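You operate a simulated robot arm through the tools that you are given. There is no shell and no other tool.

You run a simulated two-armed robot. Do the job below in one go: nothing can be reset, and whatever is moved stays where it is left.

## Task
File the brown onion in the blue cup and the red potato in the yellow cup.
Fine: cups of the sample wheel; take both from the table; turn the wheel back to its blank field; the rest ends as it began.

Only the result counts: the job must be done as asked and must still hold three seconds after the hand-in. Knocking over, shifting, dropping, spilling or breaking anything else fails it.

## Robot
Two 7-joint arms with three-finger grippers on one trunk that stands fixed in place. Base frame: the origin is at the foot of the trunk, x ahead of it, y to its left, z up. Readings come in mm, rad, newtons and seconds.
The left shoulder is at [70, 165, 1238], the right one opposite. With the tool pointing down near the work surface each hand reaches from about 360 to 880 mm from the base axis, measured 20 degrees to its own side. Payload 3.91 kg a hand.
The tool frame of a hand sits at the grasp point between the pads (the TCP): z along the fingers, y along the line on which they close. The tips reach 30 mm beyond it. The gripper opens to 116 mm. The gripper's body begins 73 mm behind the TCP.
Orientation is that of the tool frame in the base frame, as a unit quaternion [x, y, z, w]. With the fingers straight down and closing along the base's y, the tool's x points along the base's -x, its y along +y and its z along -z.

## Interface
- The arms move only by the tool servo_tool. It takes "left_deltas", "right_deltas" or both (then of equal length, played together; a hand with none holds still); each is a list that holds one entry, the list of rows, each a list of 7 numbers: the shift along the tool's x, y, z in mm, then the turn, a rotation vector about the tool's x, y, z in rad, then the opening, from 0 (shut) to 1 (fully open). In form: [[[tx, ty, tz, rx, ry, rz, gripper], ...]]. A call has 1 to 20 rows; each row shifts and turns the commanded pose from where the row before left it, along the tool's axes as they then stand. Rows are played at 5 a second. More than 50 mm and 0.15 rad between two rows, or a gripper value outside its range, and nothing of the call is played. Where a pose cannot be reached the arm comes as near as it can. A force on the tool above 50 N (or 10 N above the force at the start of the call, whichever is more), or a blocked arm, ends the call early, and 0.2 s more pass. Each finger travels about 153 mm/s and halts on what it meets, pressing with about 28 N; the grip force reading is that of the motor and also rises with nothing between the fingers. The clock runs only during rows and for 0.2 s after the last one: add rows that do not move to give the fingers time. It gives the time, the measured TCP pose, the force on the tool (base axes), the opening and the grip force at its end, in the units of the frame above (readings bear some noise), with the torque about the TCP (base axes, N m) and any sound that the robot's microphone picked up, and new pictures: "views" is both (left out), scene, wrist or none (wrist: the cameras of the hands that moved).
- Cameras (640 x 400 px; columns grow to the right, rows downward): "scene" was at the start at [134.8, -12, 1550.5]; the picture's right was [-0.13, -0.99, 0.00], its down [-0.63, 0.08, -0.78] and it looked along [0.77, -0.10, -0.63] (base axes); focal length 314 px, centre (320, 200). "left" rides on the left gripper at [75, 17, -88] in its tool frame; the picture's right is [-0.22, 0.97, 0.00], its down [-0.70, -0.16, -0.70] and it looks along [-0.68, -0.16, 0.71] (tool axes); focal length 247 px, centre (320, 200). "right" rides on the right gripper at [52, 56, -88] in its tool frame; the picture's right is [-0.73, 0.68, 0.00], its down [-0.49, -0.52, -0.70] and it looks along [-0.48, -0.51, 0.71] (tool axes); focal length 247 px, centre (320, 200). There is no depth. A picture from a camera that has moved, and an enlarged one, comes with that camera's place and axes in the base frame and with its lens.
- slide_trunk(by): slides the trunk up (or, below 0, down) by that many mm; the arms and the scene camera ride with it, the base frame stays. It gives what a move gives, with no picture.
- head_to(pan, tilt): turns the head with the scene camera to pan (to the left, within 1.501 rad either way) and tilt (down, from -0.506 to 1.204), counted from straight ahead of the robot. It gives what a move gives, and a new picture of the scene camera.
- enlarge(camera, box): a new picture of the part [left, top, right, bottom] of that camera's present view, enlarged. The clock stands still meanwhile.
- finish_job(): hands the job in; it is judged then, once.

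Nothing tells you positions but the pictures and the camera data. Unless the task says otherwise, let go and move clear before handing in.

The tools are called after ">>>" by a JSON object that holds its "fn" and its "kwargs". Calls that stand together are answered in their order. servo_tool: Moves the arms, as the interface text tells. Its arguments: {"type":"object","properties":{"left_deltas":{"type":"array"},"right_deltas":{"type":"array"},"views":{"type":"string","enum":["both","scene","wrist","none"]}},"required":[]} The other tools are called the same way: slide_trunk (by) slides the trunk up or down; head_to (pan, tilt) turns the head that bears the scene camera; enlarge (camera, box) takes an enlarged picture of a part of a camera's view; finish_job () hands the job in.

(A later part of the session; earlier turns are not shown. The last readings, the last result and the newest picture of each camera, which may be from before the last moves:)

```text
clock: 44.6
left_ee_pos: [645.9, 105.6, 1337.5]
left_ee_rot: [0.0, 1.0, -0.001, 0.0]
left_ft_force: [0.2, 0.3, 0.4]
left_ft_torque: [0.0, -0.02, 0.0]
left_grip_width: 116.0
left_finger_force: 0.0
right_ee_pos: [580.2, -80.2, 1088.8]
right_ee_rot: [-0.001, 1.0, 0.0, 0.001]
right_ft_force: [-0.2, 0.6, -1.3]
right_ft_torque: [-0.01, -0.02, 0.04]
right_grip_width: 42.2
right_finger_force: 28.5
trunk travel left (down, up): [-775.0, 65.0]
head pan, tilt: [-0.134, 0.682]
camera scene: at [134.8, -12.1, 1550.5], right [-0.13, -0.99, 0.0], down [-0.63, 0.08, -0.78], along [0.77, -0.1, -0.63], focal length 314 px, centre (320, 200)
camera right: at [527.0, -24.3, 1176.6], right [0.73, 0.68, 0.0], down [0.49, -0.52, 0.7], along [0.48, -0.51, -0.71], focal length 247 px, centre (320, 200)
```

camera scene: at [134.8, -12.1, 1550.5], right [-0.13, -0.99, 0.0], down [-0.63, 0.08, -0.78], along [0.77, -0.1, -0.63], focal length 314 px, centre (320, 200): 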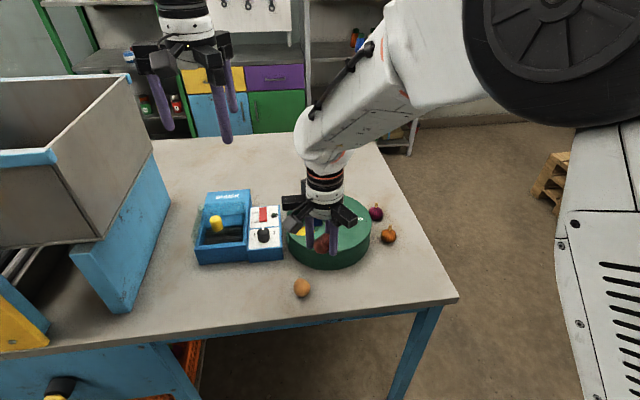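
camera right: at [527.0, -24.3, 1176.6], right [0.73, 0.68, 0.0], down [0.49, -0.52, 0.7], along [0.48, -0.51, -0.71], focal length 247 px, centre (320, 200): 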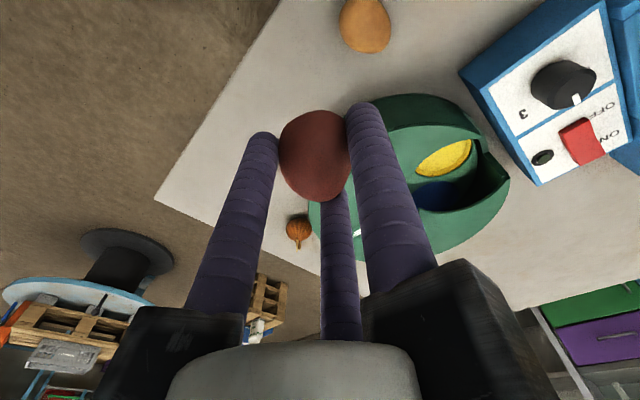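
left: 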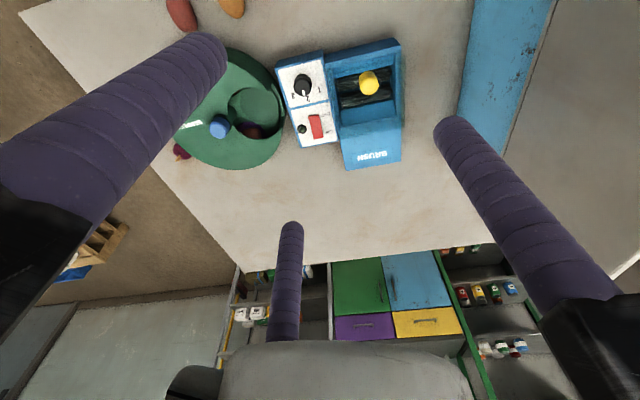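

Moving over the window at (749, -46).

>>> {"fn": "servo_tool", "kwargs": {"right_deltas": [[[-33.8, 6.8, 0, 0, 0, 0, 0.1], [-33.8, 6.8, 0, 0, 0, 0, 0.1], [-33.8, 6.8, 0, 0, 0, 0, 0.1], [-33.8, 6.8, 0, 0, 0, 0, 0.1], [-33.8, 6.8, 0, 0, 0, 0, 0.1], [0, 0, 20, 0, 0, 0, 0.1], [0, 0, 0, 0, 0, 0, 0.1]]], "views": "both"}}

>>> {"fn": "enlarge", "kwargs": {"camera": "scene", "box": [270, 160, 400, 270]}}

>>> {"fn": "enlarge", "kwargs": {"camera": "left", "box": [150, 0, 350, 180]}}

>>> {"fn": "enlarge", "kwargs": {"camera": "right", "box": [160, 0, 480, 200]}}

```text
clock: 46.2
left_ee_pos: [645.9, 105.3, 1337.3]
left_ee_rot: [0.0, 1.0, 0.0, 0.0]
left_ft_force: [0.3, -1.2, -0.3]
left_ft_torque: [0.01, 0.0, -0.01]
left_grip_width: 116.0
left_finger_force: 0.1
right_ee_pos: [749.0, -42.1, 1069.5]
right_ee_rot: [-0.002, 1.0, 0.0, 0.0]
right_ft_force: [0.2, -0.5, -0.5]
right_ft_torque: [-0.01, -0.03, 0.03]
right_grip_width: 42.1
right_finger_force: 27.7
trunk travel left (down, up): [-775.0, 65.0]
head pan, tilt: [-0.134, 0.682]
camera scene: at [134.5, -11.9, 1550.5], right [-0.13, -0.99, 0.0], down [-0.63, 0.08, -0.78], along [0.77, -0.1, -0.63], focal length 314 px, centre (320, 200)
camera right: at [695.0, 12.7, 1157.8], right [0.73, 0.68, 0.0], down [0.49, -0.52, 0.7], along [0.48, -0.51, -0.71], focal length 247 px, centre (320, 200)
```

scene: 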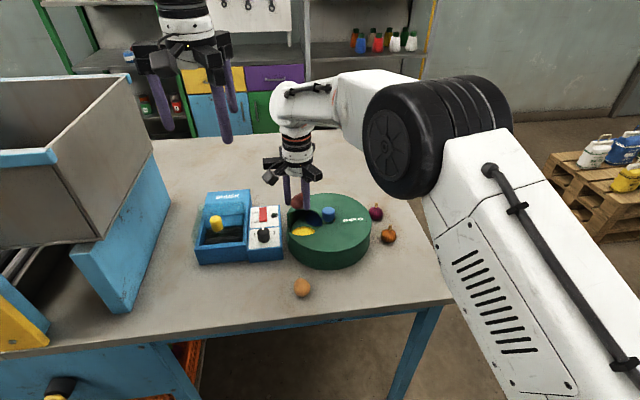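
right: 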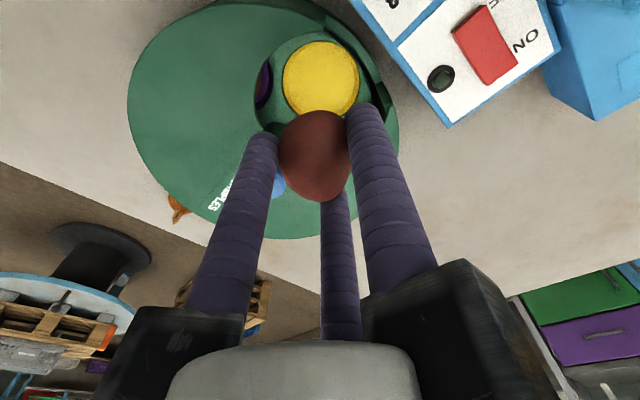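

```text
3.64 times, centred on (335, 215) of scene
camera zoom: at [134.5, -11.9, 1550.5], right [-0.13, -0.99, 0.0], down [-0.63, 0.08, -0.78], along [0.77, -0.1, -0.63], focal length 1143 px, centre (266, 146)
```

zoom: 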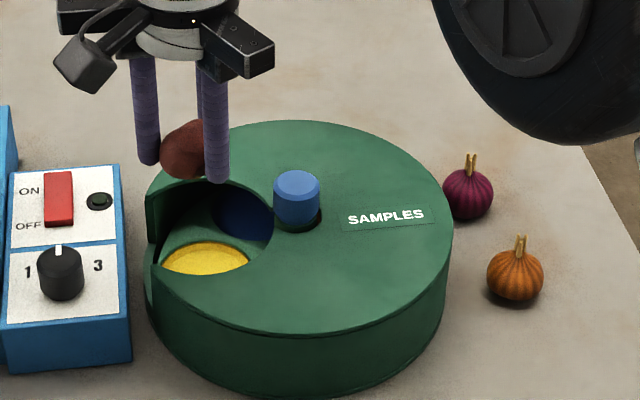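

```text
2.22 times, centred on (250, 90) of left
camera zoom: at [570.3, 121.0, 1424.9], right [0.22, 0.97, 0.0], down [0.7, -0.16, 0.7], along [0.68, -0.16, -0.71], focal length 549 px, centre (476, 444)
```

zoom: 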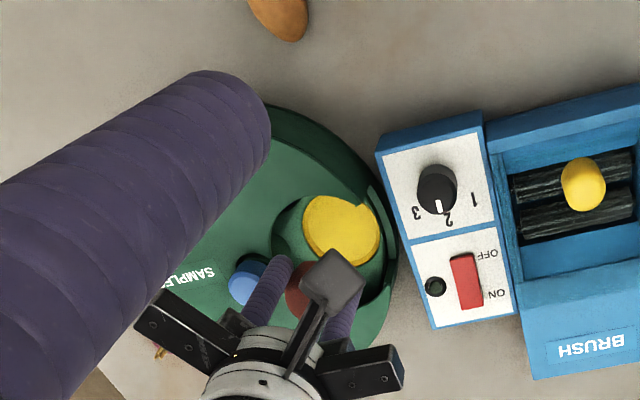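

```text
2.00 times, centred on (320, 100) of right
camera zoom: at [695.0, 12.7, 1157.8], right [0.73, 0.68, 0.0], down [0.49, -0.52, 0.7], along [0.48, -0.51, -0.71], focal length 494 px, centre (320, 400)
```

zoom: 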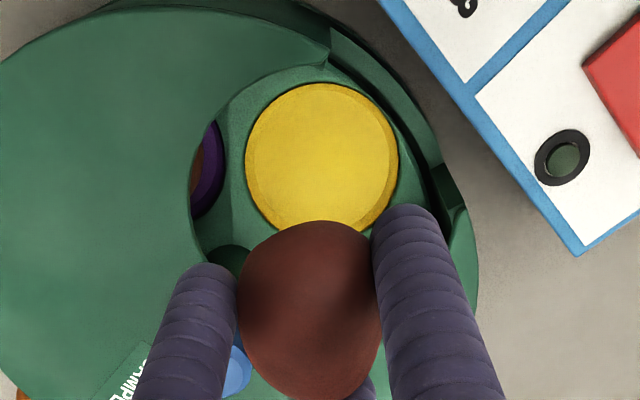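

The TCP is precisely above the yellow cup's centre (cup about 67 mm wide). I'll turn the hand 60° so no finger meets the rim wall, then go down in stages.

>>> {"fn": "servo_tool", "kwargs": {"right_deltas": [[[0, 0, 0, 0, 0, -0.15, 0.1], [0, 0, 0, 0, 0, -0.15, 0.1], [0, 0, 0, 0, 0, -0.15, 0.1], [0, 0, 0, 0, 0, -0.15, 0.1], [0, 0, 0, 0, 0, -0.15, 0.1], [0, 0, 0, 0, 0, -0.15, 0.1], [0, 0, 0, 0, 0, -0.147, 0.1], [0, 0, 20, 0, 0, 0, 0.1], [0, 0, 20, 0, 0, 0, 0.1], [0, 0, 0, 0, 0, 0, 0.1]]], "views": "both"}}

>>> {"fn": "enlarge", "kwargs": {"camera": "scene", "box": [270, 160, 400, 270]}}

>>> {"fn": "enlarge", "kwargs": {"camera": "right", "box": [160, 0, 480, 200]}}

>>> {"fn": "enlarge", "kwargs": {"camera": "left", "box": [150, 0, 350, 180]}}

```text
clock: 48.4
left_ee_pos: [644.9, 105.3, 1337.1]
left_ee_rot: [-0.001, 1.0, 0.0, 0.0]
left_ft_force: [-0.4, -0.4, -0.4]
left_ft_torque: [0.01, -0.01, 0.0]
left_grip_width: 115.9
left_finger_force: 0.1
right_ee_pos: [748.3, -45.5, 1029.3]
right_ee_rot: [-0.502, 0.865, -0.001, 0.0]
right_ft_force: [-1.1, -0.3, -1.2]
right_ft_torque: [0.01, -0.02, -0.02]
right_grip_width: 42.1
right_finger_force: 27.8
trunk travel left (down, up): [-775.0, 65.0]
head pan, tilt: [-0.134, 0.682]
camera scene: at [134.3, -12.0, 1550.6], right [-0.13, -0.99, 0.0], down [-0.63, 0.08, -0.78], along [0.77, -0.1, -0.63], focal length 314 px, centre (320, 200)
camera right: at [673.8, -63.2, 1117.3], right [-0.23, 0.97, 0.0], down [0.69, 0.16, 0.7], along [0.68, 0.16, -0.71], focal length 247 px, centre (320, 200)
```

scene: 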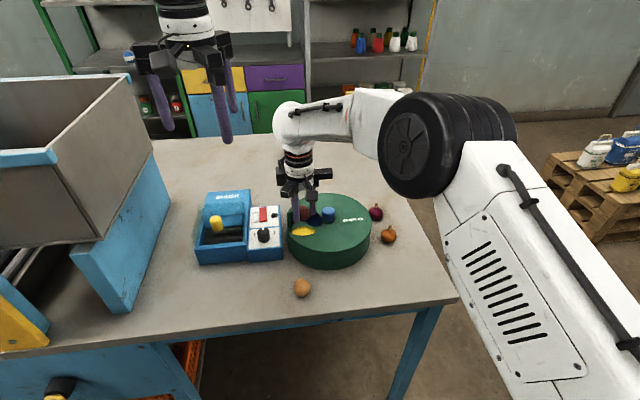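
right: 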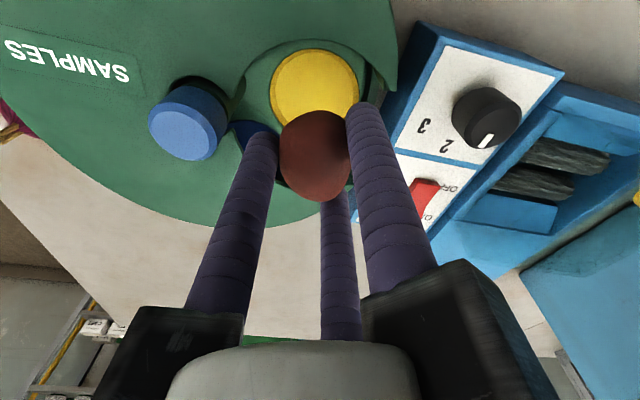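

```text
3.64 times, centred on (335, 215) of scene
camera zoom: at [134.3, -12.0, 1550.6], right [-0.13, -0.99, 0.0], down [-0.63, 0.08, -0.78], along [0.77, -0.1, -0.63], focal length 1143 px, centre (266, 146)
```

zoom: 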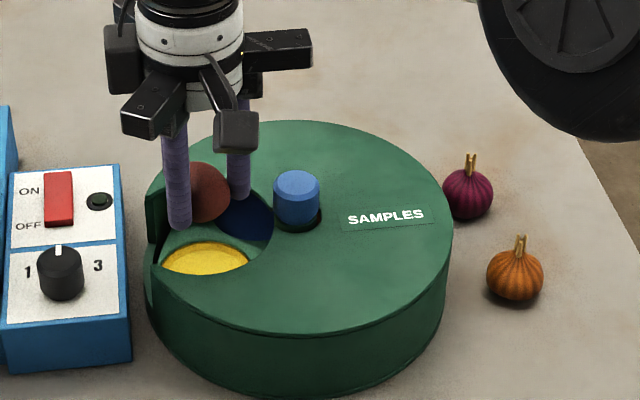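

```text
2.00 times, centred on (320, 100) of right
camera zoom: at [673.8, -63.2, 1117.3], right [-0.23, 0.97, 0.0], down [0.69, 0.16, 0.7], along [0.68, 0.16, -0.71], focal length 494 px, centre (320, 400)
```

zoom: 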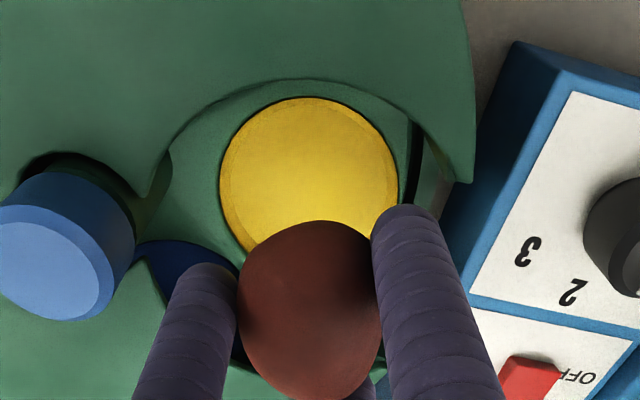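

```text
2.22 times, centred on (250, 90) of left
camera zoom: at [570.1, 121.0, 1425.0], right [0.22, 0.97, 0.0], down [0.7, -0.16, 0.7], along [0.68, -0.16, -0.71], focal length 549 px, centre (476, 444)
```

zoom: 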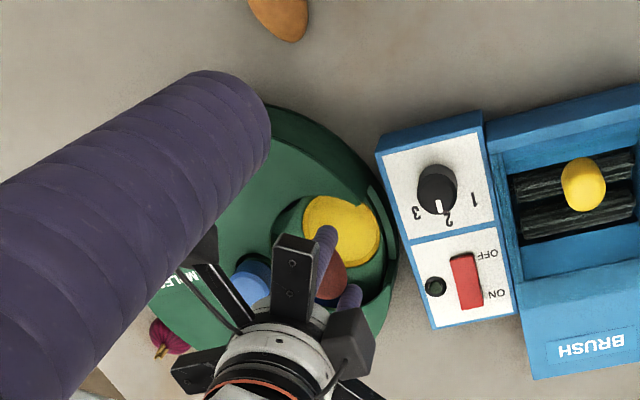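

The potato stays centred over the cup within a few mm. Going down into the window in small stages while watching force.

>>> {"fn": "servo_tool", "kwargs": {"right_deltas": [[[0, 0, 15, 0, 0, 0, 0.1], [0, 0, 15, 0, 0, 0, 0.1], [0, 0, 12, 0, 0, 0, 0.1], [0, 0, 0, 0, 0, 0, 0.1]]], "views": "wrist"}}

>>> {"fn": "enlarge", "kwargs": {"camera": "scene", "box": [270, 180, 350, 260]}}

>>> {"fn": "enlarge", "kwargs": {"camera": "left", "box": [200, 50, 320, 150]}}

```text
clock: 49.4
left_ee_pos: [645.9, 104.8, 1337.4]
left_ee_rot: [0.0, 1.0, 0.0, -0.001]
left_ft_force: [0.2, 1.1, 0.2]
left_ft_torque: [0.02, 0.01, -0.02]
left_grip_width: 115.9
left_finger_force: 0.0
right_ee_pos: [748.6, -45.1, 986.8]
right_ee_rot: [-0.501, 0.865, -0.001, 0.0]
right_ft_force: [-1.4, 0.5, -0.8]
right_ft_torque: [0.02, 0.01, -0.02]
right_grip_width: 42.4
right_finger_force: 28.0
trunk travel left (down, up): [-775.0, 65.0]
head pan, tilt: [-0.134, 0.682]
camera right: at [673.7, -62.7, 1074.8], right [-0.23, 0.97, 0.0], down [0.69, 0.16, 0.7], along [0.68, 0.16, -0.71], focal length 247 px, centre (320, 200)
```

right: 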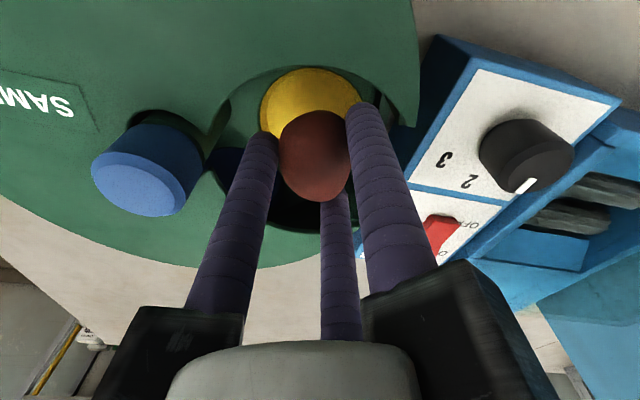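

```text
5.00 times, centred on (310, 220) of scene
camera zoom: at [134.8, -11.9, 1550.5], right [-0.13, -0.99, 0.0], down [-0.63, 0.08, -0.78], along [0.77, -0.1, -0.63], focal length 1572 px, centre (370, 100)
```

zoom: 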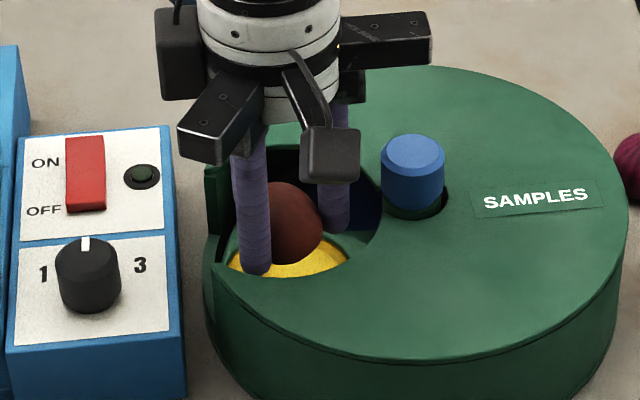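

```text
4.00 times, centred on (260, 100) of left
camera zoom: at [570.6, 121.1, 1424.7], right [0.22, 0.97, 0.0], down [0.7, -0.16, 0.7], along [0.68, -0.16, -0.71], focal length 988 px, centre (560, 600)
```

zoom: 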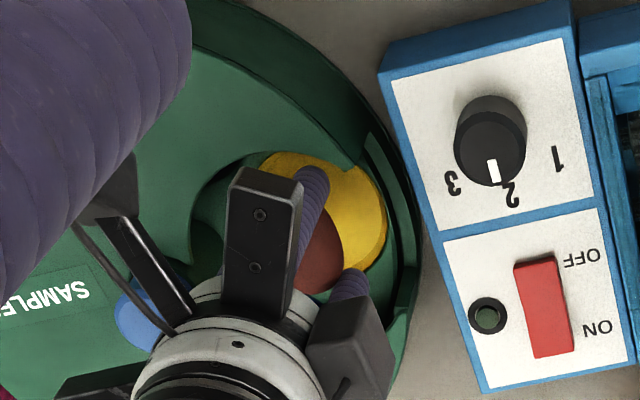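

>>> {"fn": "servo_tool", "kwargs": {"right_deltas": [[[0, 0, 6, 0, 0, 0, 0.1], [0, 0, 6, 0, 0, 0, 0.1], [0, 0, 4, 0, 0, 0, 0.1], [0, 0, 0, 0, 0, 0, 0.1]]], "views": "wrist"}}

>>> {"fn": "enlarge", "kwargs": {"camera": "scene", "box": [270, 180, 350, 260]}}

>>> {"fn": "enlarge", "kwargs": {"camera": "right", "box": [160, 0, 480, 200]}}

```text
clock: 50.4
left_ee_pos: [646.0, 104.6, 1336.9]
left_ee_rot: [0.0, 1.0, 0.0, 0.0]
left_ft_force: [-0.7, 0.5, -0.2]
left_ft_torque: [0.0, 0.0, -0.01]
left_grip_width: 116.0
left_finger_force: 0.0
right_ee_pos: [747.9, -45.5, 969.0]
right_ee_rot: [-0.502, 0.865, -0.001, 0.001]
right_ft_force: [0.6, -0.6, -0.3]
right_ft_torque: [0.0, 0.0, -0.03]
right_grip_width: 42.1
right_finger_force: 28.4
trunk travel left (down, up): [-775.0, 65.0]
head pan, tilt: [-0.134, 0.682]
camera right: at [673.2, -61.7, 1058.3], right [-0.23, 0.97, 0.0], down [0.69, 0.16, 0.7], along [0.68, 0.16, -0.71], focal length 247 px, centre (320, 200)
```

right: 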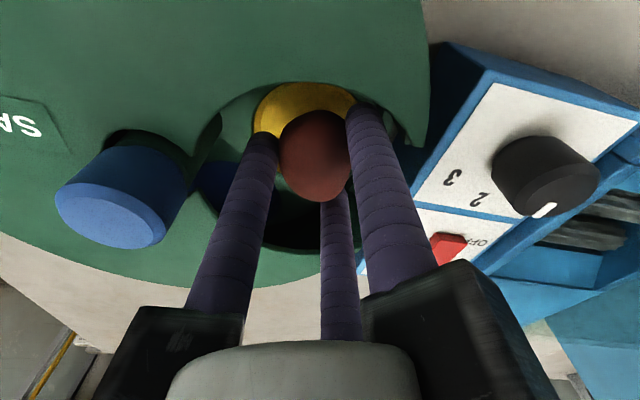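

```text
5.00 times, centred on (310, 220) of scene
camera zoom: at [134.9, -11.9, 1550.5], right [-0.13, -0.99, 0.0], down [-0.63, 0.08, -0.78], along [0.77, -0.1, -0.63], focal length 1572 px, centre (370, 100)
```

zoom: 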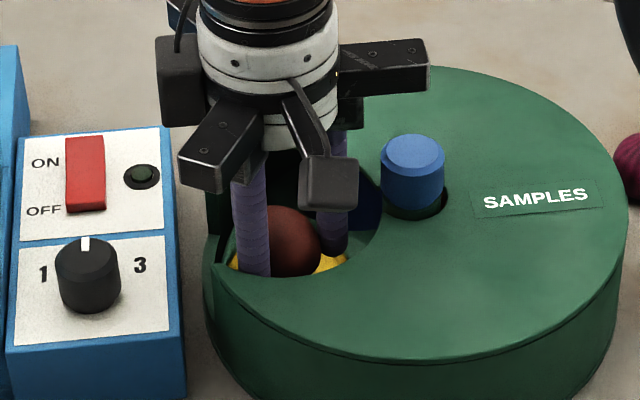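

```text
2.00 times, centred on (320, 100) of right
camera zoom: at [673.2, -61.7, 1058.3], right [-0.23, 0.97, 0.0], down [0.69, 0.16, 0.7], along [0.68, 0.16, -0.71], focal length 494 px, centre (320, 400)
```

zoom: 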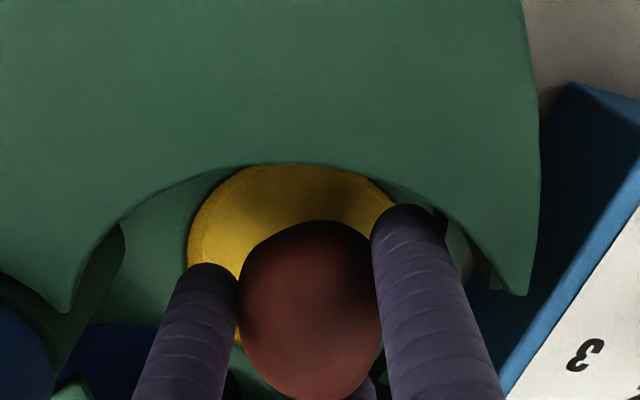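

The potato sits centred just above the yellow cup with no contact forces. Opening the fingers gently to release.

>>> {"fn": "servo_tool", "kwargs": {"right_deltas": [[[0, 0, 2, 0, 0, 0, 0.1], [0, 0, 0, 0, 0, 0, 0.38], [0, 0, 0, 0, 0, 0, 0.42], [0, 0, 0, 0, 0, 0, 0.46], [0, 0, 0, 0, 0, 0, 0.46], [0, 0, 0, 0, 0, 0, 0.46]]], "views": "wrist"}}

>>> {"fn": "enlarge", "kwargs": {"camera": "scene", "box": [270, 180, 350, 260]}}

>>> {"fn": "enlarge", "kwargs": {"camera": "right", "box": [160, 0, 480, 200]}}

```text
clock: 51.8
left_ee_pos: [646.7, 104.4, 1336.3]
left_ee_rot: [0.0, 1.0, 0.0, 0.0]
left_ft_force: [-0.1, 0.6, -0.1]
left_ft_torque: [0.0, -0.03, -0.02]
left_grip_width: 116.0
left_finger_force: 0.0
right_ee_pos: [749.3, -44.4, 966.9]
right_ee_rot: [-0.501, 0.866, -0.001, 0.0]
right_ft_force: [1.8, -0.1, 1.8]
right_ft_torque: [0.0, 0.01, -0.02]
right_grip_width: 52.2
right_finger_force: 0.1
trunk travel left (down, up): [-775.0, 65.0]
head pan, tilt: [-0.134, 0.682]
camera right: at [673.3, -61.9, 1056.0], right [-0.23, 0.97, 0.0], down [0.69, 0.16, 0.7], along [0.68, 0.16, -0.71], focal length 247 px, centre (320, 200)
```

right: 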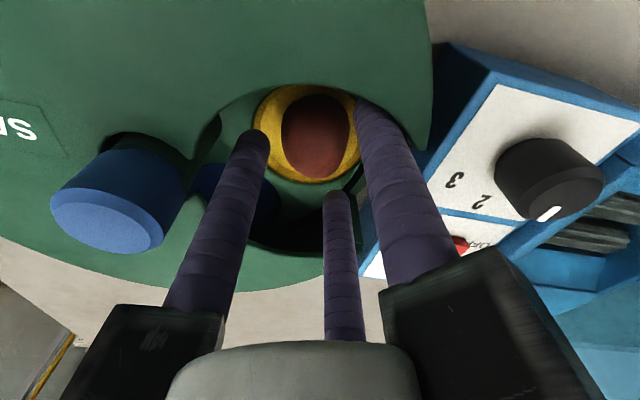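

```text
5.00 times, centred on (310, 220) of scene
camera zoom: at [135.0, -12.0, 1550.5], right [-0.13, -0.99, 0.0], down [-0.63, 0.08, -0.78], along [0.77, -0.1, -0.63], focal length 1572 px, centre (370, 100)
```

zoom: 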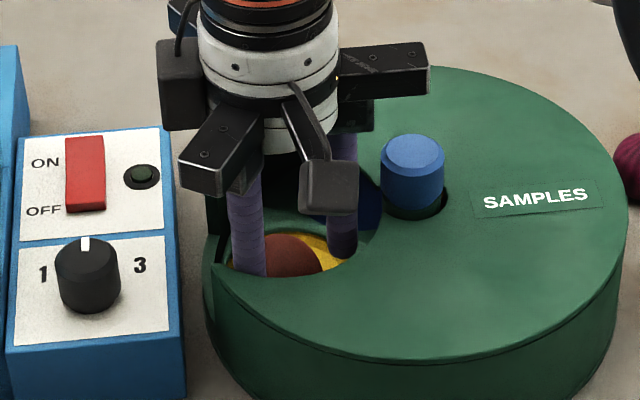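

```text
2.00 times, centred on (320, 100) of right
camera zoom: at [673.3, -61.9, 1056.0], right [-0.23, 0.97, 0.0], down [0.69, 0.16, 0.7], along [0.68, 0.16, -0.71], focal length 494 px, centre (320, 400)
```

zoom: 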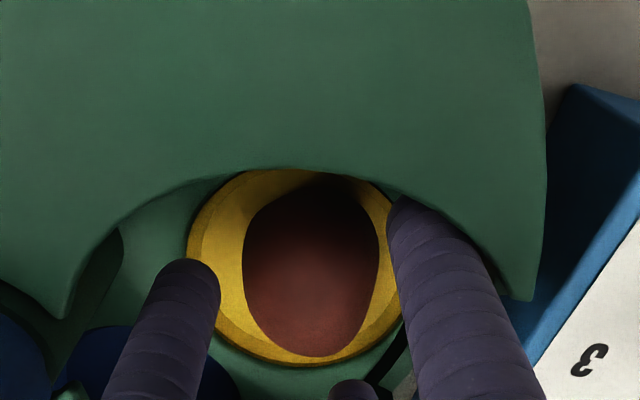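

The red potato lies centred in the yellow cup. Lifting straight out.

>>> {"fn": "servo_tool", "kwargs": {"right_deltas": [[[0, 0, -10, 0, 0, 0, 0.46], [0, 0, -30, 0, 0, 0, 0.46], [0, 0, -40, 0, 0, 0, 0.46], [0, 0, -40, 0, 0, 0, 0.46], [0, 0, -40, 0, 0, 0, 0.46], [0, 0, 0, 0, 0, 0, 0.46]]], "views": "both"}}

>>> {"fn": "enlarge", "kwargs": {"camera": "scene", "box": [270, 180, 390, 270]}}

>>> {"fn": "enlarge", "kwargs": {"camera": "left", "box": [150, 0, 350, 180]}}

```text
clock: 53.2
left_ee_pos: [647.2, 104.9, 1336.4]
left_ee_rot: [0.0, 1.0, 0.0, -0.001]
left_ft_force: [0.9, -0.8, -0.6]
left_ft_torque: [-0.03, 0.03, 0.0]
left_grip_width: 115.8
left_finger_force: 0.0
right_ee_pos: [747.5, -43.6, 1128.6]
right_ee_rot: [-0.501, 0.865, 0.0, -0.001]
right_ft_force: [-0.3, 0.3, 0.5]
right_ft_torque: [-0.04, 0.01, 0.01]
right_grip_width: 53.3
right_finger_force: 0.1
trunk travel left (down, up): [-775.0, 65.0]
head pan, tilt: [-0.134, 0.682]
camera scene: at [135.4, -12.0, 1550.4], right [-0.13, -0.99, 0.0], down [-0.63, 0.08, -0.78], along [0.77, -0.1, -0.63], focal length 314 px, centre (320, 200)
camera right: at [673.1, -61.5, 1217.2], right [-0.23, 0.97, 0.0], down [0.7, 0.16, 0.7], along [0.68, 0.16, -0.71], focal length 247 px, centre (320, 200)
```

scene: 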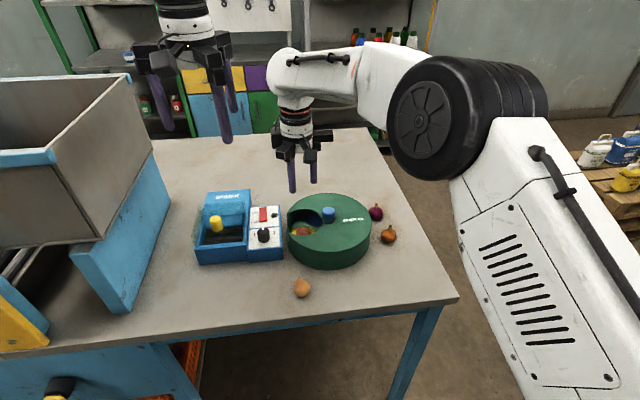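
right: 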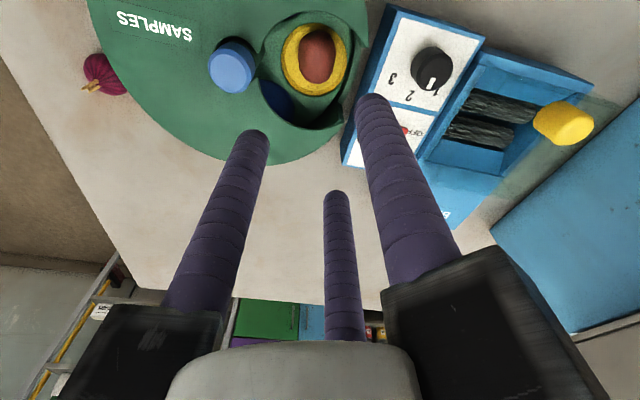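

```text
4.44 times, centred on (330, 225) of scene
camera zoom: at [135.4, -12.0, 1550.4], right [-0.13, -0.99, 0.0], down [-0.63, 0.08, -0.78], along [0.77, -0.1, -0.63], focal length 1397 px, centre (276, 89)
```

zoom: 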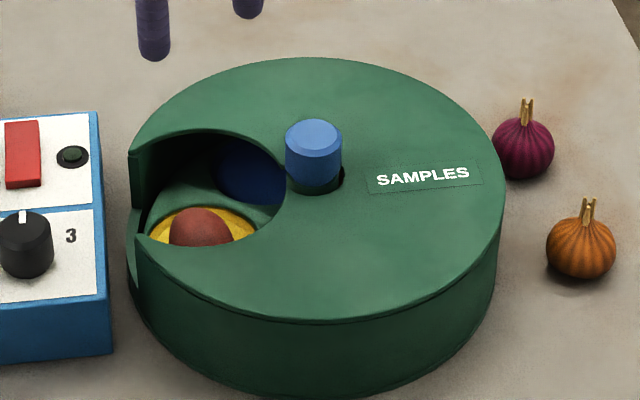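

```text
2.22 times, centred on (250, 90) of left
camera zoom: at [571.2, 121.0, 1424.5], right [0.22, 0.97, 0.0], down [0.7, -0.16, 0.7], along [0.68, -0.16, -0.71], focal length 549 px, centre (476, 444)
```

zoom: 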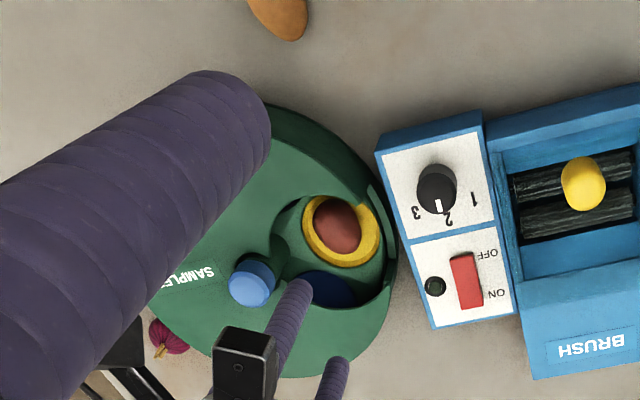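

Next I'll return to the knob, rotate the free hand for range, descend and grip it.

>>> {"fn": "servo_tool", "kwargs": {"right_deltas": [[[28.6, -20.5, 0, 0, 0, 0, 0.5], [28.6, -20.5, 0, 0, 0, 0, 0.5], [0, 0, 0, 0, 0, 0.15, 0.5], [0, 0, 0, 0, 0, 0.15, 0.5], [0, 0, 0, 0, 0, 0.15, 0.5], [0, 0, 0, 0, 0, 0.15, 0.5], [0, 0, 0, 0, 0, 0.15, 0.5], [0, 0, 0, 0, 0, 0.15, 0.5], [0, 0, 0, 0, 0, 0.15, 0.5], [0, 0, 0, 0, 0, 0.15, 0.5], [0, 0, 0, 0, 0, 0.15, 0.5], [0, 0, 0, 0, 0, 0.15, 0.5], [0, 0, 0, 0, 0, 0.15, 0.5], [0, 0, 40, 0, 0, 0, 0.5], [0, 0, 30, 0, 0, 0, 0.5], [0, 0, 0, 0, 0, 0, 0.5]]], "views": "both"}}

>>> {"fn": "enlarge", "kwargs": {"camera": "right", "box": [160, 0, 520, 225]}}

>>> {"fn": "enlarge", "kwargs": {"camera": "scene", "box": [270, 150, 400, 280]}}

```text
clock: 56.6
left_ee_pos: [645.0, 105.5, 1337.9]
left_ee_rot: [0.001, 1.0, 0.0, 0.0]
left_ft_force: [-0.5, 0.7, 0.0]
left_ft_torque: [-0.02, 0.0, 0.02]
left_grip_width: 116.0
left_finger_force: 0.0
right_ee_pos: [755.0, -115.3, 1057.4]
right_ee_rot: [0.294, 0.956, 0.0, 0.001]
right_ft_force: [-1.2, 0.3, -0.4]
right_ft_torque: [0.0, -0.02, 0.01]
right_grip_width: 58.1
right_finger_force: 0.0
trunk travel left (down, up): [-775.0, 65.0]
head pan, tilt: [-0.134, 0.682]
camera scene: at [133.9, -11.8, 1550.6], right [-0.13, -0.99, 0.0], down [-0.63, 0.08, -0.78], along [0.77, -0.1, -0.63], focal length 314 px, centre (320, 200)
camera right: at [743.3, -40.6, 1146.7], right [0.99, 0.15, 0.0], down [0.11, -0.71, 0.7], along [0.11, -0.69, -0.71], focal length 247 px, centre (320, 200)
```

scene: 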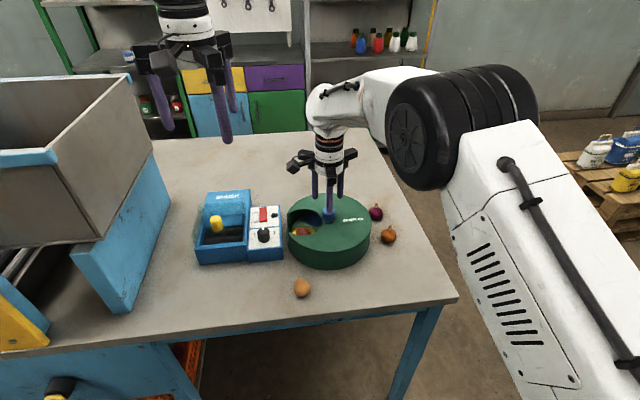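
right: 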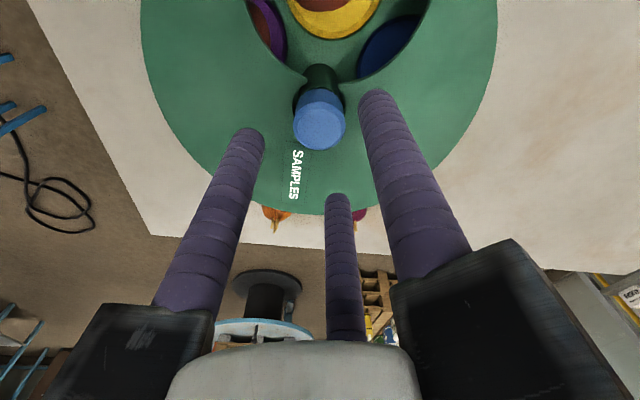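

```text
1.78 times, centred on (340, 112) of right
camera zoom: at [743.3, -40.6, 1146.7], right [0.99, 0.15, 0.0], down [0.11, -0.71, 0.7], along [0.11, -0.69, -0.71], focal length 439 px, centre (284, 356)
```

zoom: 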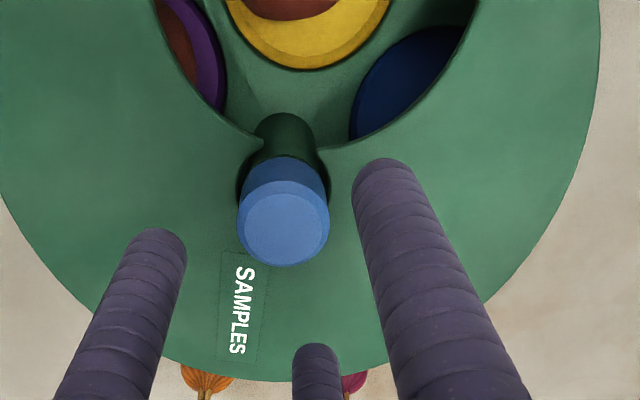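

```text
3.08 times, centred on (335, 215) of scene
camera zoom: at [133.9, -11.8, 1550.6], right [-0.13, -0.99, 0.0], down [-0.63, 0.08, -0.78], along [0.77, -0.1, -0.63], focal length 967 px, centre (274, 154)
```

zoom: 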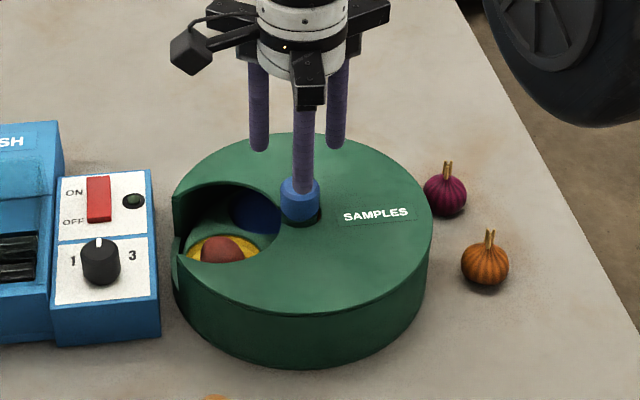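

Aligned over the knob. Descend, grip, and turn 72° counterclockwise for the blue cup.

>>> {"fn": "servo_tool", "kwargs": {"right_deltas": [[[0, 0, 21, 0, 0, 0, 0.5], [0, 0, 21, 0, 0, 0, 0.5], [0, 0, 0, 0, 0, 0, 0.3], [0, 0, 0, 0, 0, 0, 0.1], [0, 0, 0, 0, 0, 0, 0.1], [0, 0, 0, 0, 0, -0.0967, 0.1], [0, 0, 0, 0, 0, -0.0967, 0.1], [0, 0, 0, 0, 0, -0.0967, 0.1], [0, 0, 0, 0, 0, -0.0967, 0.1], [0, 0, 0, 0, 0, -0.0967, 0.1], [0, 0, 0, 0, 0, -0.0967, 0.1], [0, 0, 0, 0, 0, -0.0967, 0.1], [0, 0, 0, 0, 0, -0.0967, 0.1], [0, 0, 0, 0, 0, -0.0967, 0.1], [0, 0, 0, 0, 0, -0.0967, 0.1], [0, 0, 0, 0, 0, -0.0967, 0.1], [0, 0, 0, 0, 0, -0.0967, 0.1], [0, 0, 0, 0, 0, -0.0967, 0.1], [0, 0, 0, 0, 0, 0, 0.1]]], "views": "none"}}

>>> {"fn": "servo_tool", "kwargs": {"right_deltas": [[[0, 0, 0, 0, 0, 0, 0.4], [0, 0, 0, 0, 0, 0, 0.5], [0, 0, -30, 0, 0, 0, 0.5], [0, 0, -40, 0, 0, 0, 0.5], [0, 0, -40, 0, 0, 0, 0.5], [0, 0, 0, 0, 0, 0, 0.5]]], "views": "both"}}

>>> {"fn": "enlarge", "kwargs": {"camera": "scene", "box": [270, 180, 390, 270]}}

>>> {"fn": "enlarge", "kwargs": {"camera": "left", "box": [150, 0, 350, 180]}}

```text
clock: 60.6
left_ee_pos: [644.6, 102.4, 1338.4]
left_ee_rot: [0.0, 1.0, 0.001, 0.0]
left_ft_force: [-0.1, 0.4, 0.1]
left_ft_torque: [-0.03, 0.0, 0.02]
left_grip_width: 115.9
left_finger_force: 0.0
right_ee_pos: [755.8, -118.0, 1015.7]
right_ee_rot: [-0.324, 0.946, 0.0, 0.0]
right_ft_force: [-5.5, -20.7, -0.6]
right_ft_torque: [-0.27, 0.26, -0.37]
right_grip_width: 33.5
right_finger_force: 45.0
trunk travel left (down, up): [-775.0, 65.0]
head pan, tilt: [-0.134, 0.682]
```

```text
clock: 62.0
left_ee_pos: [645.5, 105.1, 1337.7]
left_ee_rot: [0.0, 1.0, 0.001, 0.0]
left_ft_force: [0.4, 0.2, 0.0]
left_ft_torque: [-0.02, 0.0, -0.01]
left_grip_width: 116.2
left_finger_force: 0.1
right_ee_pos: [756.9, -112.4, 1125.8]
right_ee_rot: [-0.323, 0.946, 0.0, 0.0]
right_ft_force: [0.5, -0.4, -0.6]
right_ft_torque: [-0.03, 0.04, 0.03]
right_grip_width: 58.0
right_finger_force: 0.0
trunk travel left (down, up): [-775.0, 65.0]
head pan, tilt: [-0.134, 0.682]
camera scene: at [135.2, -11.8, 1550.4], right [-0.13, -0.99, 0.0], down [-0.63, 0.08, -0.78], along [0.77, -0.1, -0.63], focal length 314 px, centre (320, 200)
camera right: at [680.9, -100.7, 1213.9], right [0.16, 0.99, 0.0], down [0.7, -0.12, 0.7], along [0.69, -0.11, -0.71], focal length 247 px, centre (320, 200)
```

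scene: 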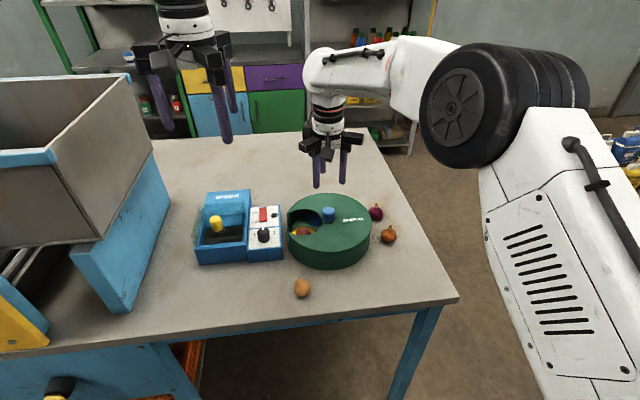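
right: 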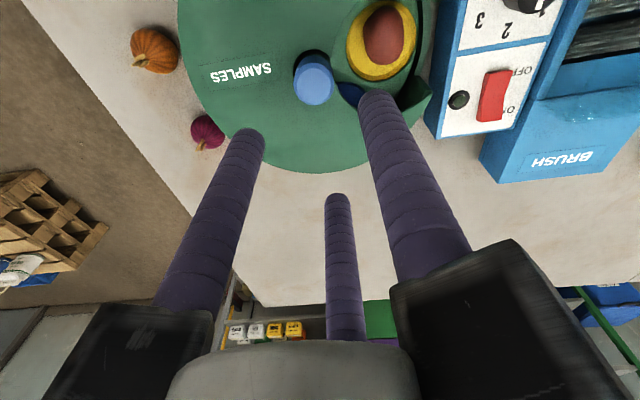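

```text
4.44 times, centred on (330, 225) of scene
camera zoom: at [135.2, -11.8, 1550.4], right [-0.13, -0.99, 0.0], down [-0.63, 0.08, -0.78], along [0.77, -0.1, -0.63], focal length 1397 px, centre (276, 89)
```

zoom: 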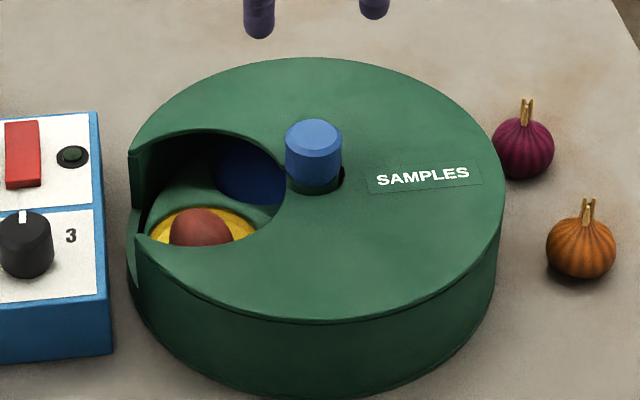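

```text
2.22 times, centred on (250, 90) of left
camera zoom: at [571.0, 121.1, 1424.5], right [0.22, 0.97, 0.0], down [0.7, -0.16, 0.7], along [0.68, -0.16, -0.71], focal length 549 px, centre (476, 444)
```

zoom: 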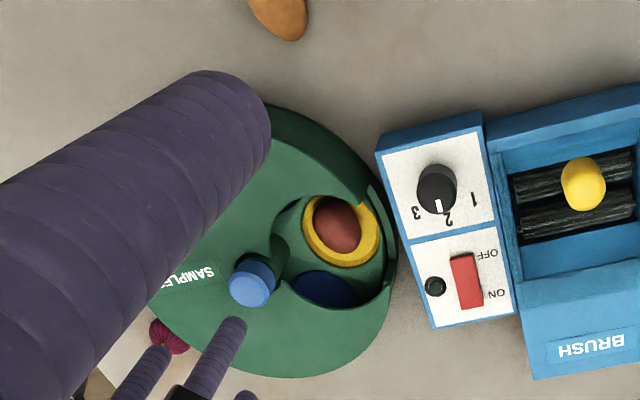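

The wheel didn't budge this time (torque 0.37 N·m, fingers slipped): there seems to be an end stop between yellow and blue. So blue must be reached the other way round (clockwise past blank). I'll test a clockwise turn.

>>> {"fn": "servo_tool", "kwargs": {"right_deltas": [[[2, -0.5, 0, 0, 0, -0.1, 0.5], [0, 0, 40, 0, 0, -0.08, 0.5], [0, 0, 40, 0, 0, 0, 0.5], [0, 0, 30, 0, 0, 0, 0.5], [0, 0, 0, 0, 0, 0, 0.3], [0, 0, 0, 0, 0, 0, 0.1], [0, 0, 0, 0, 0, 0, 0.1], [0, 0, 0, 0, 0, 0.1, 0.1], [0, 0, 0, 0, 0, 0.1, 0.1], [0, 0, 0, 0, 0, 0.1, 0.1], [0, 0, 0, 0, 0, 0, 0.1]]], "views": "scene"}}

>>> {"fn": "enlarge", "kwargs": {"camera": "scene", "box": [270, 180, 390, 270]}}

>>> {"fn": "enlarge", "kwargs": {"camera": "right", "box": [160, 0, 520, 225]}}

```text
clock: 64.4
left_ee_pos: [646.3, 103.0, 1336.9]
left_ee_rot: [0.0, 1.0, 0.001, 0.001]
left_ft_force: [-0.3, 0.4, -0.2]
left_ft_torque: [0.01, 0.0, 0.05]
left_grip_width: 115.8
left_finger_force: 0.0
right_ee_pos: [753.7, -118.4, 1014.4]
right_ee_rot: [-0.265, 0.964, 0.0, 0.0]
right_ft_force: [2.0, -10.3, -3.4]
right_ft_torque: [-0.81, 0.07, -0.03]
right_grip_width: 33.1
right_finger_force: 44.4
trunk travel left (down, up): [-775.0, 65.0]
head pan, tilt: [-0.134, 0.682]
camera scene: at [135.7, -13.9, 1550.4], right [-0.13, -0.99, 0.0], down [-0.63, 0.09, -0.77], along [0.77, -0.1, -0.63], focal length 314 px, centre (320, 200)
```

scene: 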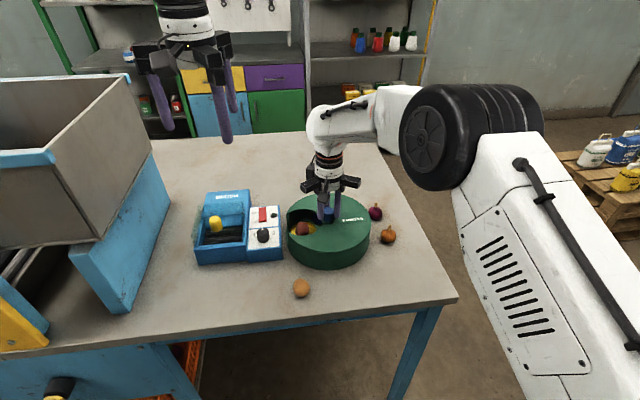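

```text
4.44 times, centred on (330, 225) of scene
camera zoom: at [135.7, -13.9, 1550.4], right [-0.13, -0.99, 0.0], down [-0.63, 0.09, -0.77], along [0.77, -0.1, -0.63], focal length 1397 px, centre (276, 89)
```

zoom: 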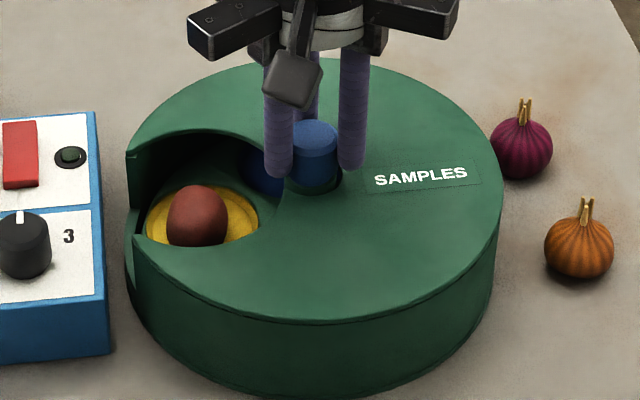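

```text
1.78 times, centred on (340, 112) of right
camera zoom: at [681.0, -96.7, 1103.4], right [0.28, 0.96, 0.0], down [0.69, -0.2, 0.7], along [0.67, -0.2, -0.71], focal length 439 px, centre (284, 356)
```

zoom: 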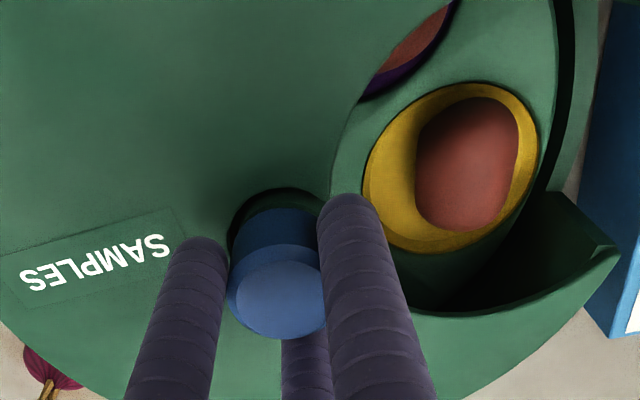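

Clockwise works. I'll continue clockwise, watching torque as the potato goes under the cover.

>>> {"fn": "servo_tool", "kwargs": {"right_deltas": [[[0, 0, 0, 0, 0, 0.1, 0.1], [0, 0, 0, 0, 0, 0.1, 0.1], [0, 0, 0, 0, 0, 0.1, 0.1], [0, 0, 0, 0, 0, 0.1, 0.1], [0, 0, 0, 0, 0, 0.1, 0.1], [0, 0, 0, 0, 0, 0.1, 0.1], [0, 0, 0, 0, 0, 0, 0.1]]], "views": "none"}}

>>> {"fn": "enlarge", "kwargs": {"camera": "scene", "box": [270, 180, 390, 270]}}

>>> {"fn": "enlarge", "kwargs": {"camera": "right", "box": [160, 0, 520, 225]}}

```text
clock: 66.0
left_ee_pos: [646.5, 102.8, 1335.9]
left_ee_rot: [0.0, 1.0, 0.001, 0.0]
left_ft_force: [0.5, -0.3, 0.1]
left_ft_torque: [0.0, -0.02, -0.02]
left_grip_width: 116.3
left_finger_force: 0.1
right_ee_pos: [756.1, -118.5, 1015.6]
right_ee_rot: [0.031, 1.0, 0.001, 0.001]
right_ft_force: [0.0, -9.5, -7.4]
right_ft_torque: [-0.37, 0.02, -0.01]
right_grip_width: 33.3
right_finger_force: 45.3
trunk travel left (down, up): [-775.0, 65.0]
head pan, tilt: [-0.134, 0.682]
```

```text
4.44 times, centred on (330, 225) of scene
camera zoom: at [135.9, -13.9, 1550.4], right [-0.13, -0.99, 0.0], down [-0.63, 0.09, -0.77], along [0.77, -0.1, -0.63], focal length 1397 px, centre (276, 89)
```

zoom: 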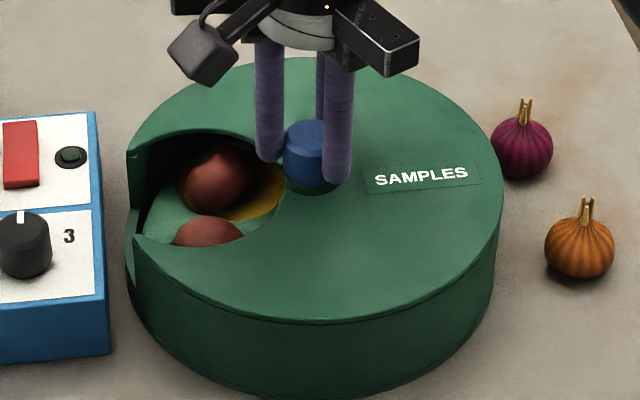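

```text
1.78 times, centred on (340, 112) of right
camera zoom: at [706.0, -58.9, 1103.5], right [0.77, 0.63, 0.0], down [0.45, -0.55, 0.7], along [0.44, -0.54, -0.72], focal length 439 px, centre (284, 356)
```

zoom: 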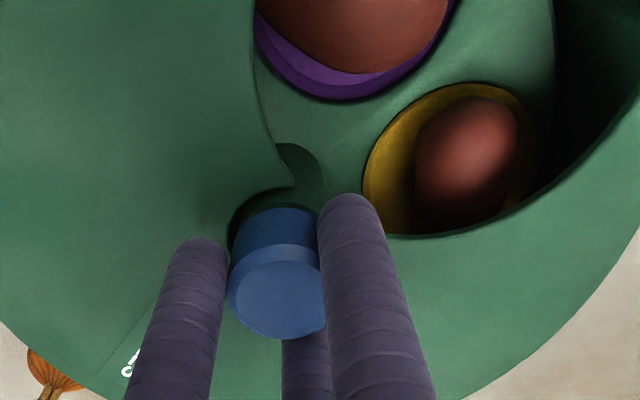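

>>> {"fn": "servo_tool", "kwargs": {"right_deltas": [[[0, 0, 0, 0, 0, 0.1, 0.1], [0, 0, 0, 0, 0, 0.1, 0.1], [0, 0, 0, 0, 0, 0.1, 0.1], [0, 0, 0, 0, 0, 0.1, 0.1], [0, 0, 0, 0, 0, 0.1, 0.1], [0, 0, 0, 0, 0, 0.1, 0.1], [0, 0, 0, 0, 0, 0.1, 0.1], [0, 0, 0, 0, 0, 0.1, 0.1], [0, 0, 0, 0, 0, 0, 0.1]]], "views": "none"}}

>>> {"fn": "enlarge", "kwargs": {"camera": "scene", "box": [270, 180, 390, 270]}}

>>> {"fn": "enlarge", "kwargs": {"camera": "right", "box": [160, 0, 520, 225]}}

```text
clock: 68.0
left_ee_pos: [646.7, 103.3, 1336.2]
left_ee_rot: [0.001, 1.0, 0.001, 0.001]
left_ft_force: [0.6, 0.2, -1.1]
left_ft_torque: [-0.01, 0.01, -0.03]
left_grip_width: 115.7
left_finger_force: 0.0
right_ee_pos: [754.6, -117.7, 1014.3]
right_ee_rot: [0.418, 0.909, -0.001, 0.001]
right_ft_force: [-2.5, -10.4, -5.4]
right_ft_torque: [-0.26, 0.17, -0.02]
right_grip_width: 33.3
right_finger_force: 45.3
trunk travel left (down, up): [-775.0, 65.0]
head pan, tilt: [-0.134, 0.682]
```

```text
4.44 times, centred on (330, 225) of scene
camera zoom: at [135.4, -14.1, 1550.4], right [-0.13, -0.99, 0.0], down [-0.63, 0.09, -0.77], along [0.77, -0.1, -0.63], focal length 1397 px, centre (276, 89)
```

zoom: 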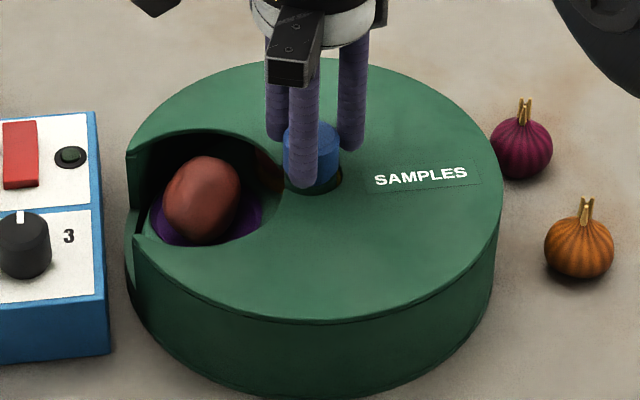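

```text
1.78 times, centred on (340, 112) of right
camera zoom: at [763.4, -41.8, 1103.5], right [0.99, -0.11, 0.0], down [-0.08, -0.71, 0.7], along [-0.08, -0.69, -0.71], focal length 439 px, centre (284, 356)
```

zoom: 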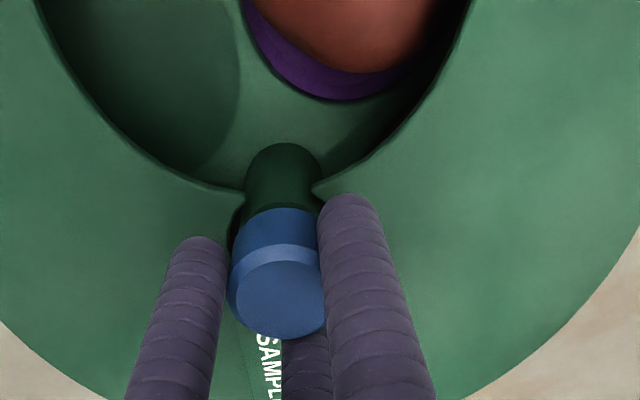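

The potato passes under the cover without trouble. Regripping for the next clockwise stroke.

>>> {"fn": "servo_tool", "kwargs": {"right_deltas": [[[0, 0, 0, 0, 0, 0, 0.4], [0, 0, 0, 0, 0, 0, 0.5], [0, 0, -40, 0, 0, 0, 0.5], [0, 0, 0, 0, 0, -0.15, 0.5], [0, 0, 0, 0, 0, -0.15, 0.5], [0, 0, 0, 0, 0, -0.15, 0.5], [0, 0, 0, 0, 0, -0.15, 0.5], [0, 0, 0, 0, 0, -0.15, 0.5], [0, 0, 0, 0, 0, -0.15, 0.5], [0, 0, 0, 0, 0, -0.15, 0.5], [0, 0, 0, 0, 0, -0.15, 0.5], [0, 0, 0, 0, 0, -0.15, 0.5], [0, 0, 0, 0, 0, -0.15, 0.5], [0, 0, 0, 0, 0, -0.15, 0.5], [0, 0, 0, 0, 0, -0.15, 0.5], [0, 0, 0, 0, 0, 0, 0.5]]], "views": "none"}}

>>> {"fn": "enlarge", "kwargs": {"camera": "right", "box": [160, 0, 520, 225]}}

>>> {"fn": "enlarge", "kwargs": {"camera": "scene", "box": [270, 160, 390, 270]}}

```text
clock: 71.4
left_ee_pos: [645.3, 104.6, 1336.7]
left_ee_rot: [-0.001, 1.0, 0.0, 0.0]
left_ft_force: [0.1, 1.0, 0.0]
left_ft_torque: [-0.05, 0.0, 0.01]
left_grip_width: 115.8
left_finger_force: 0.1
right_ee_pos: [754.8, -115.5, 1055.0]
right_ee_rot: [-0.452, 0.892, 0.0, 0.0]
right_ft_force: [-0.3, 0.2, 0.6]
right_ft_torque: [0.02, -0.02, 0.0]
right_grip_width: 58.0
right_finger_force: 0.1
trunk travel left (down, up): [-775.0, 65.0]
head pan, tilt: [-0.134, 0.682]
```

```text
1.78 times, centred on (340, 112) of right
camera zoom: at [678.3, -125.8, 1144.0], right [-0.12, 0.99, 0.0], down [0.71, 0.08, 0.7], along [0.7, 0.08, -0.71], focal length 439 px, centre (284, 356)
```

zoom: 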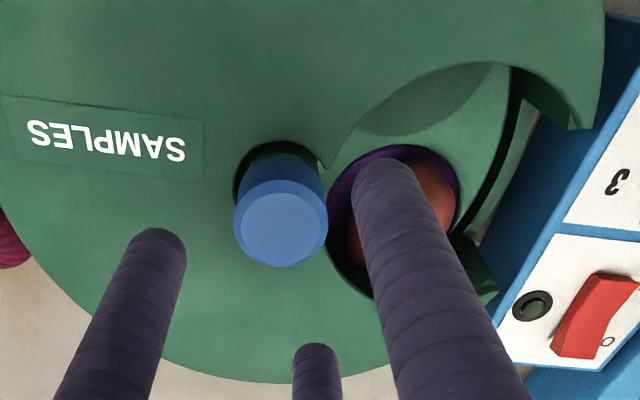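

```text
3.64 times, centred on (330, 215) of scene
camera zoom: at [134.8, -11.9, 1550.5], right [-0.13, -0.99, 0.0], down [-0.63, 0.08, -0.78], along [0.77, -0.1, -0.63], focal length 1143 px, centre (284, 146)
```

zoom: 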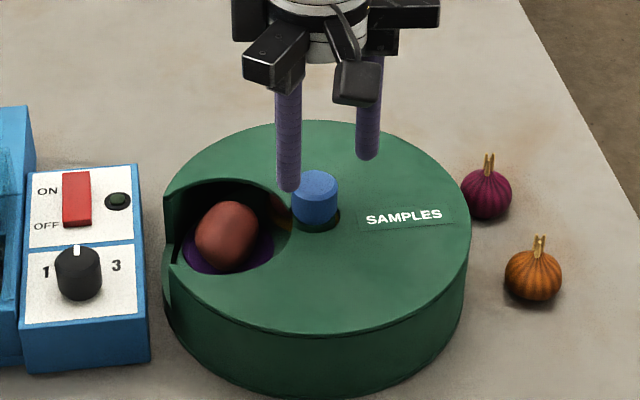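

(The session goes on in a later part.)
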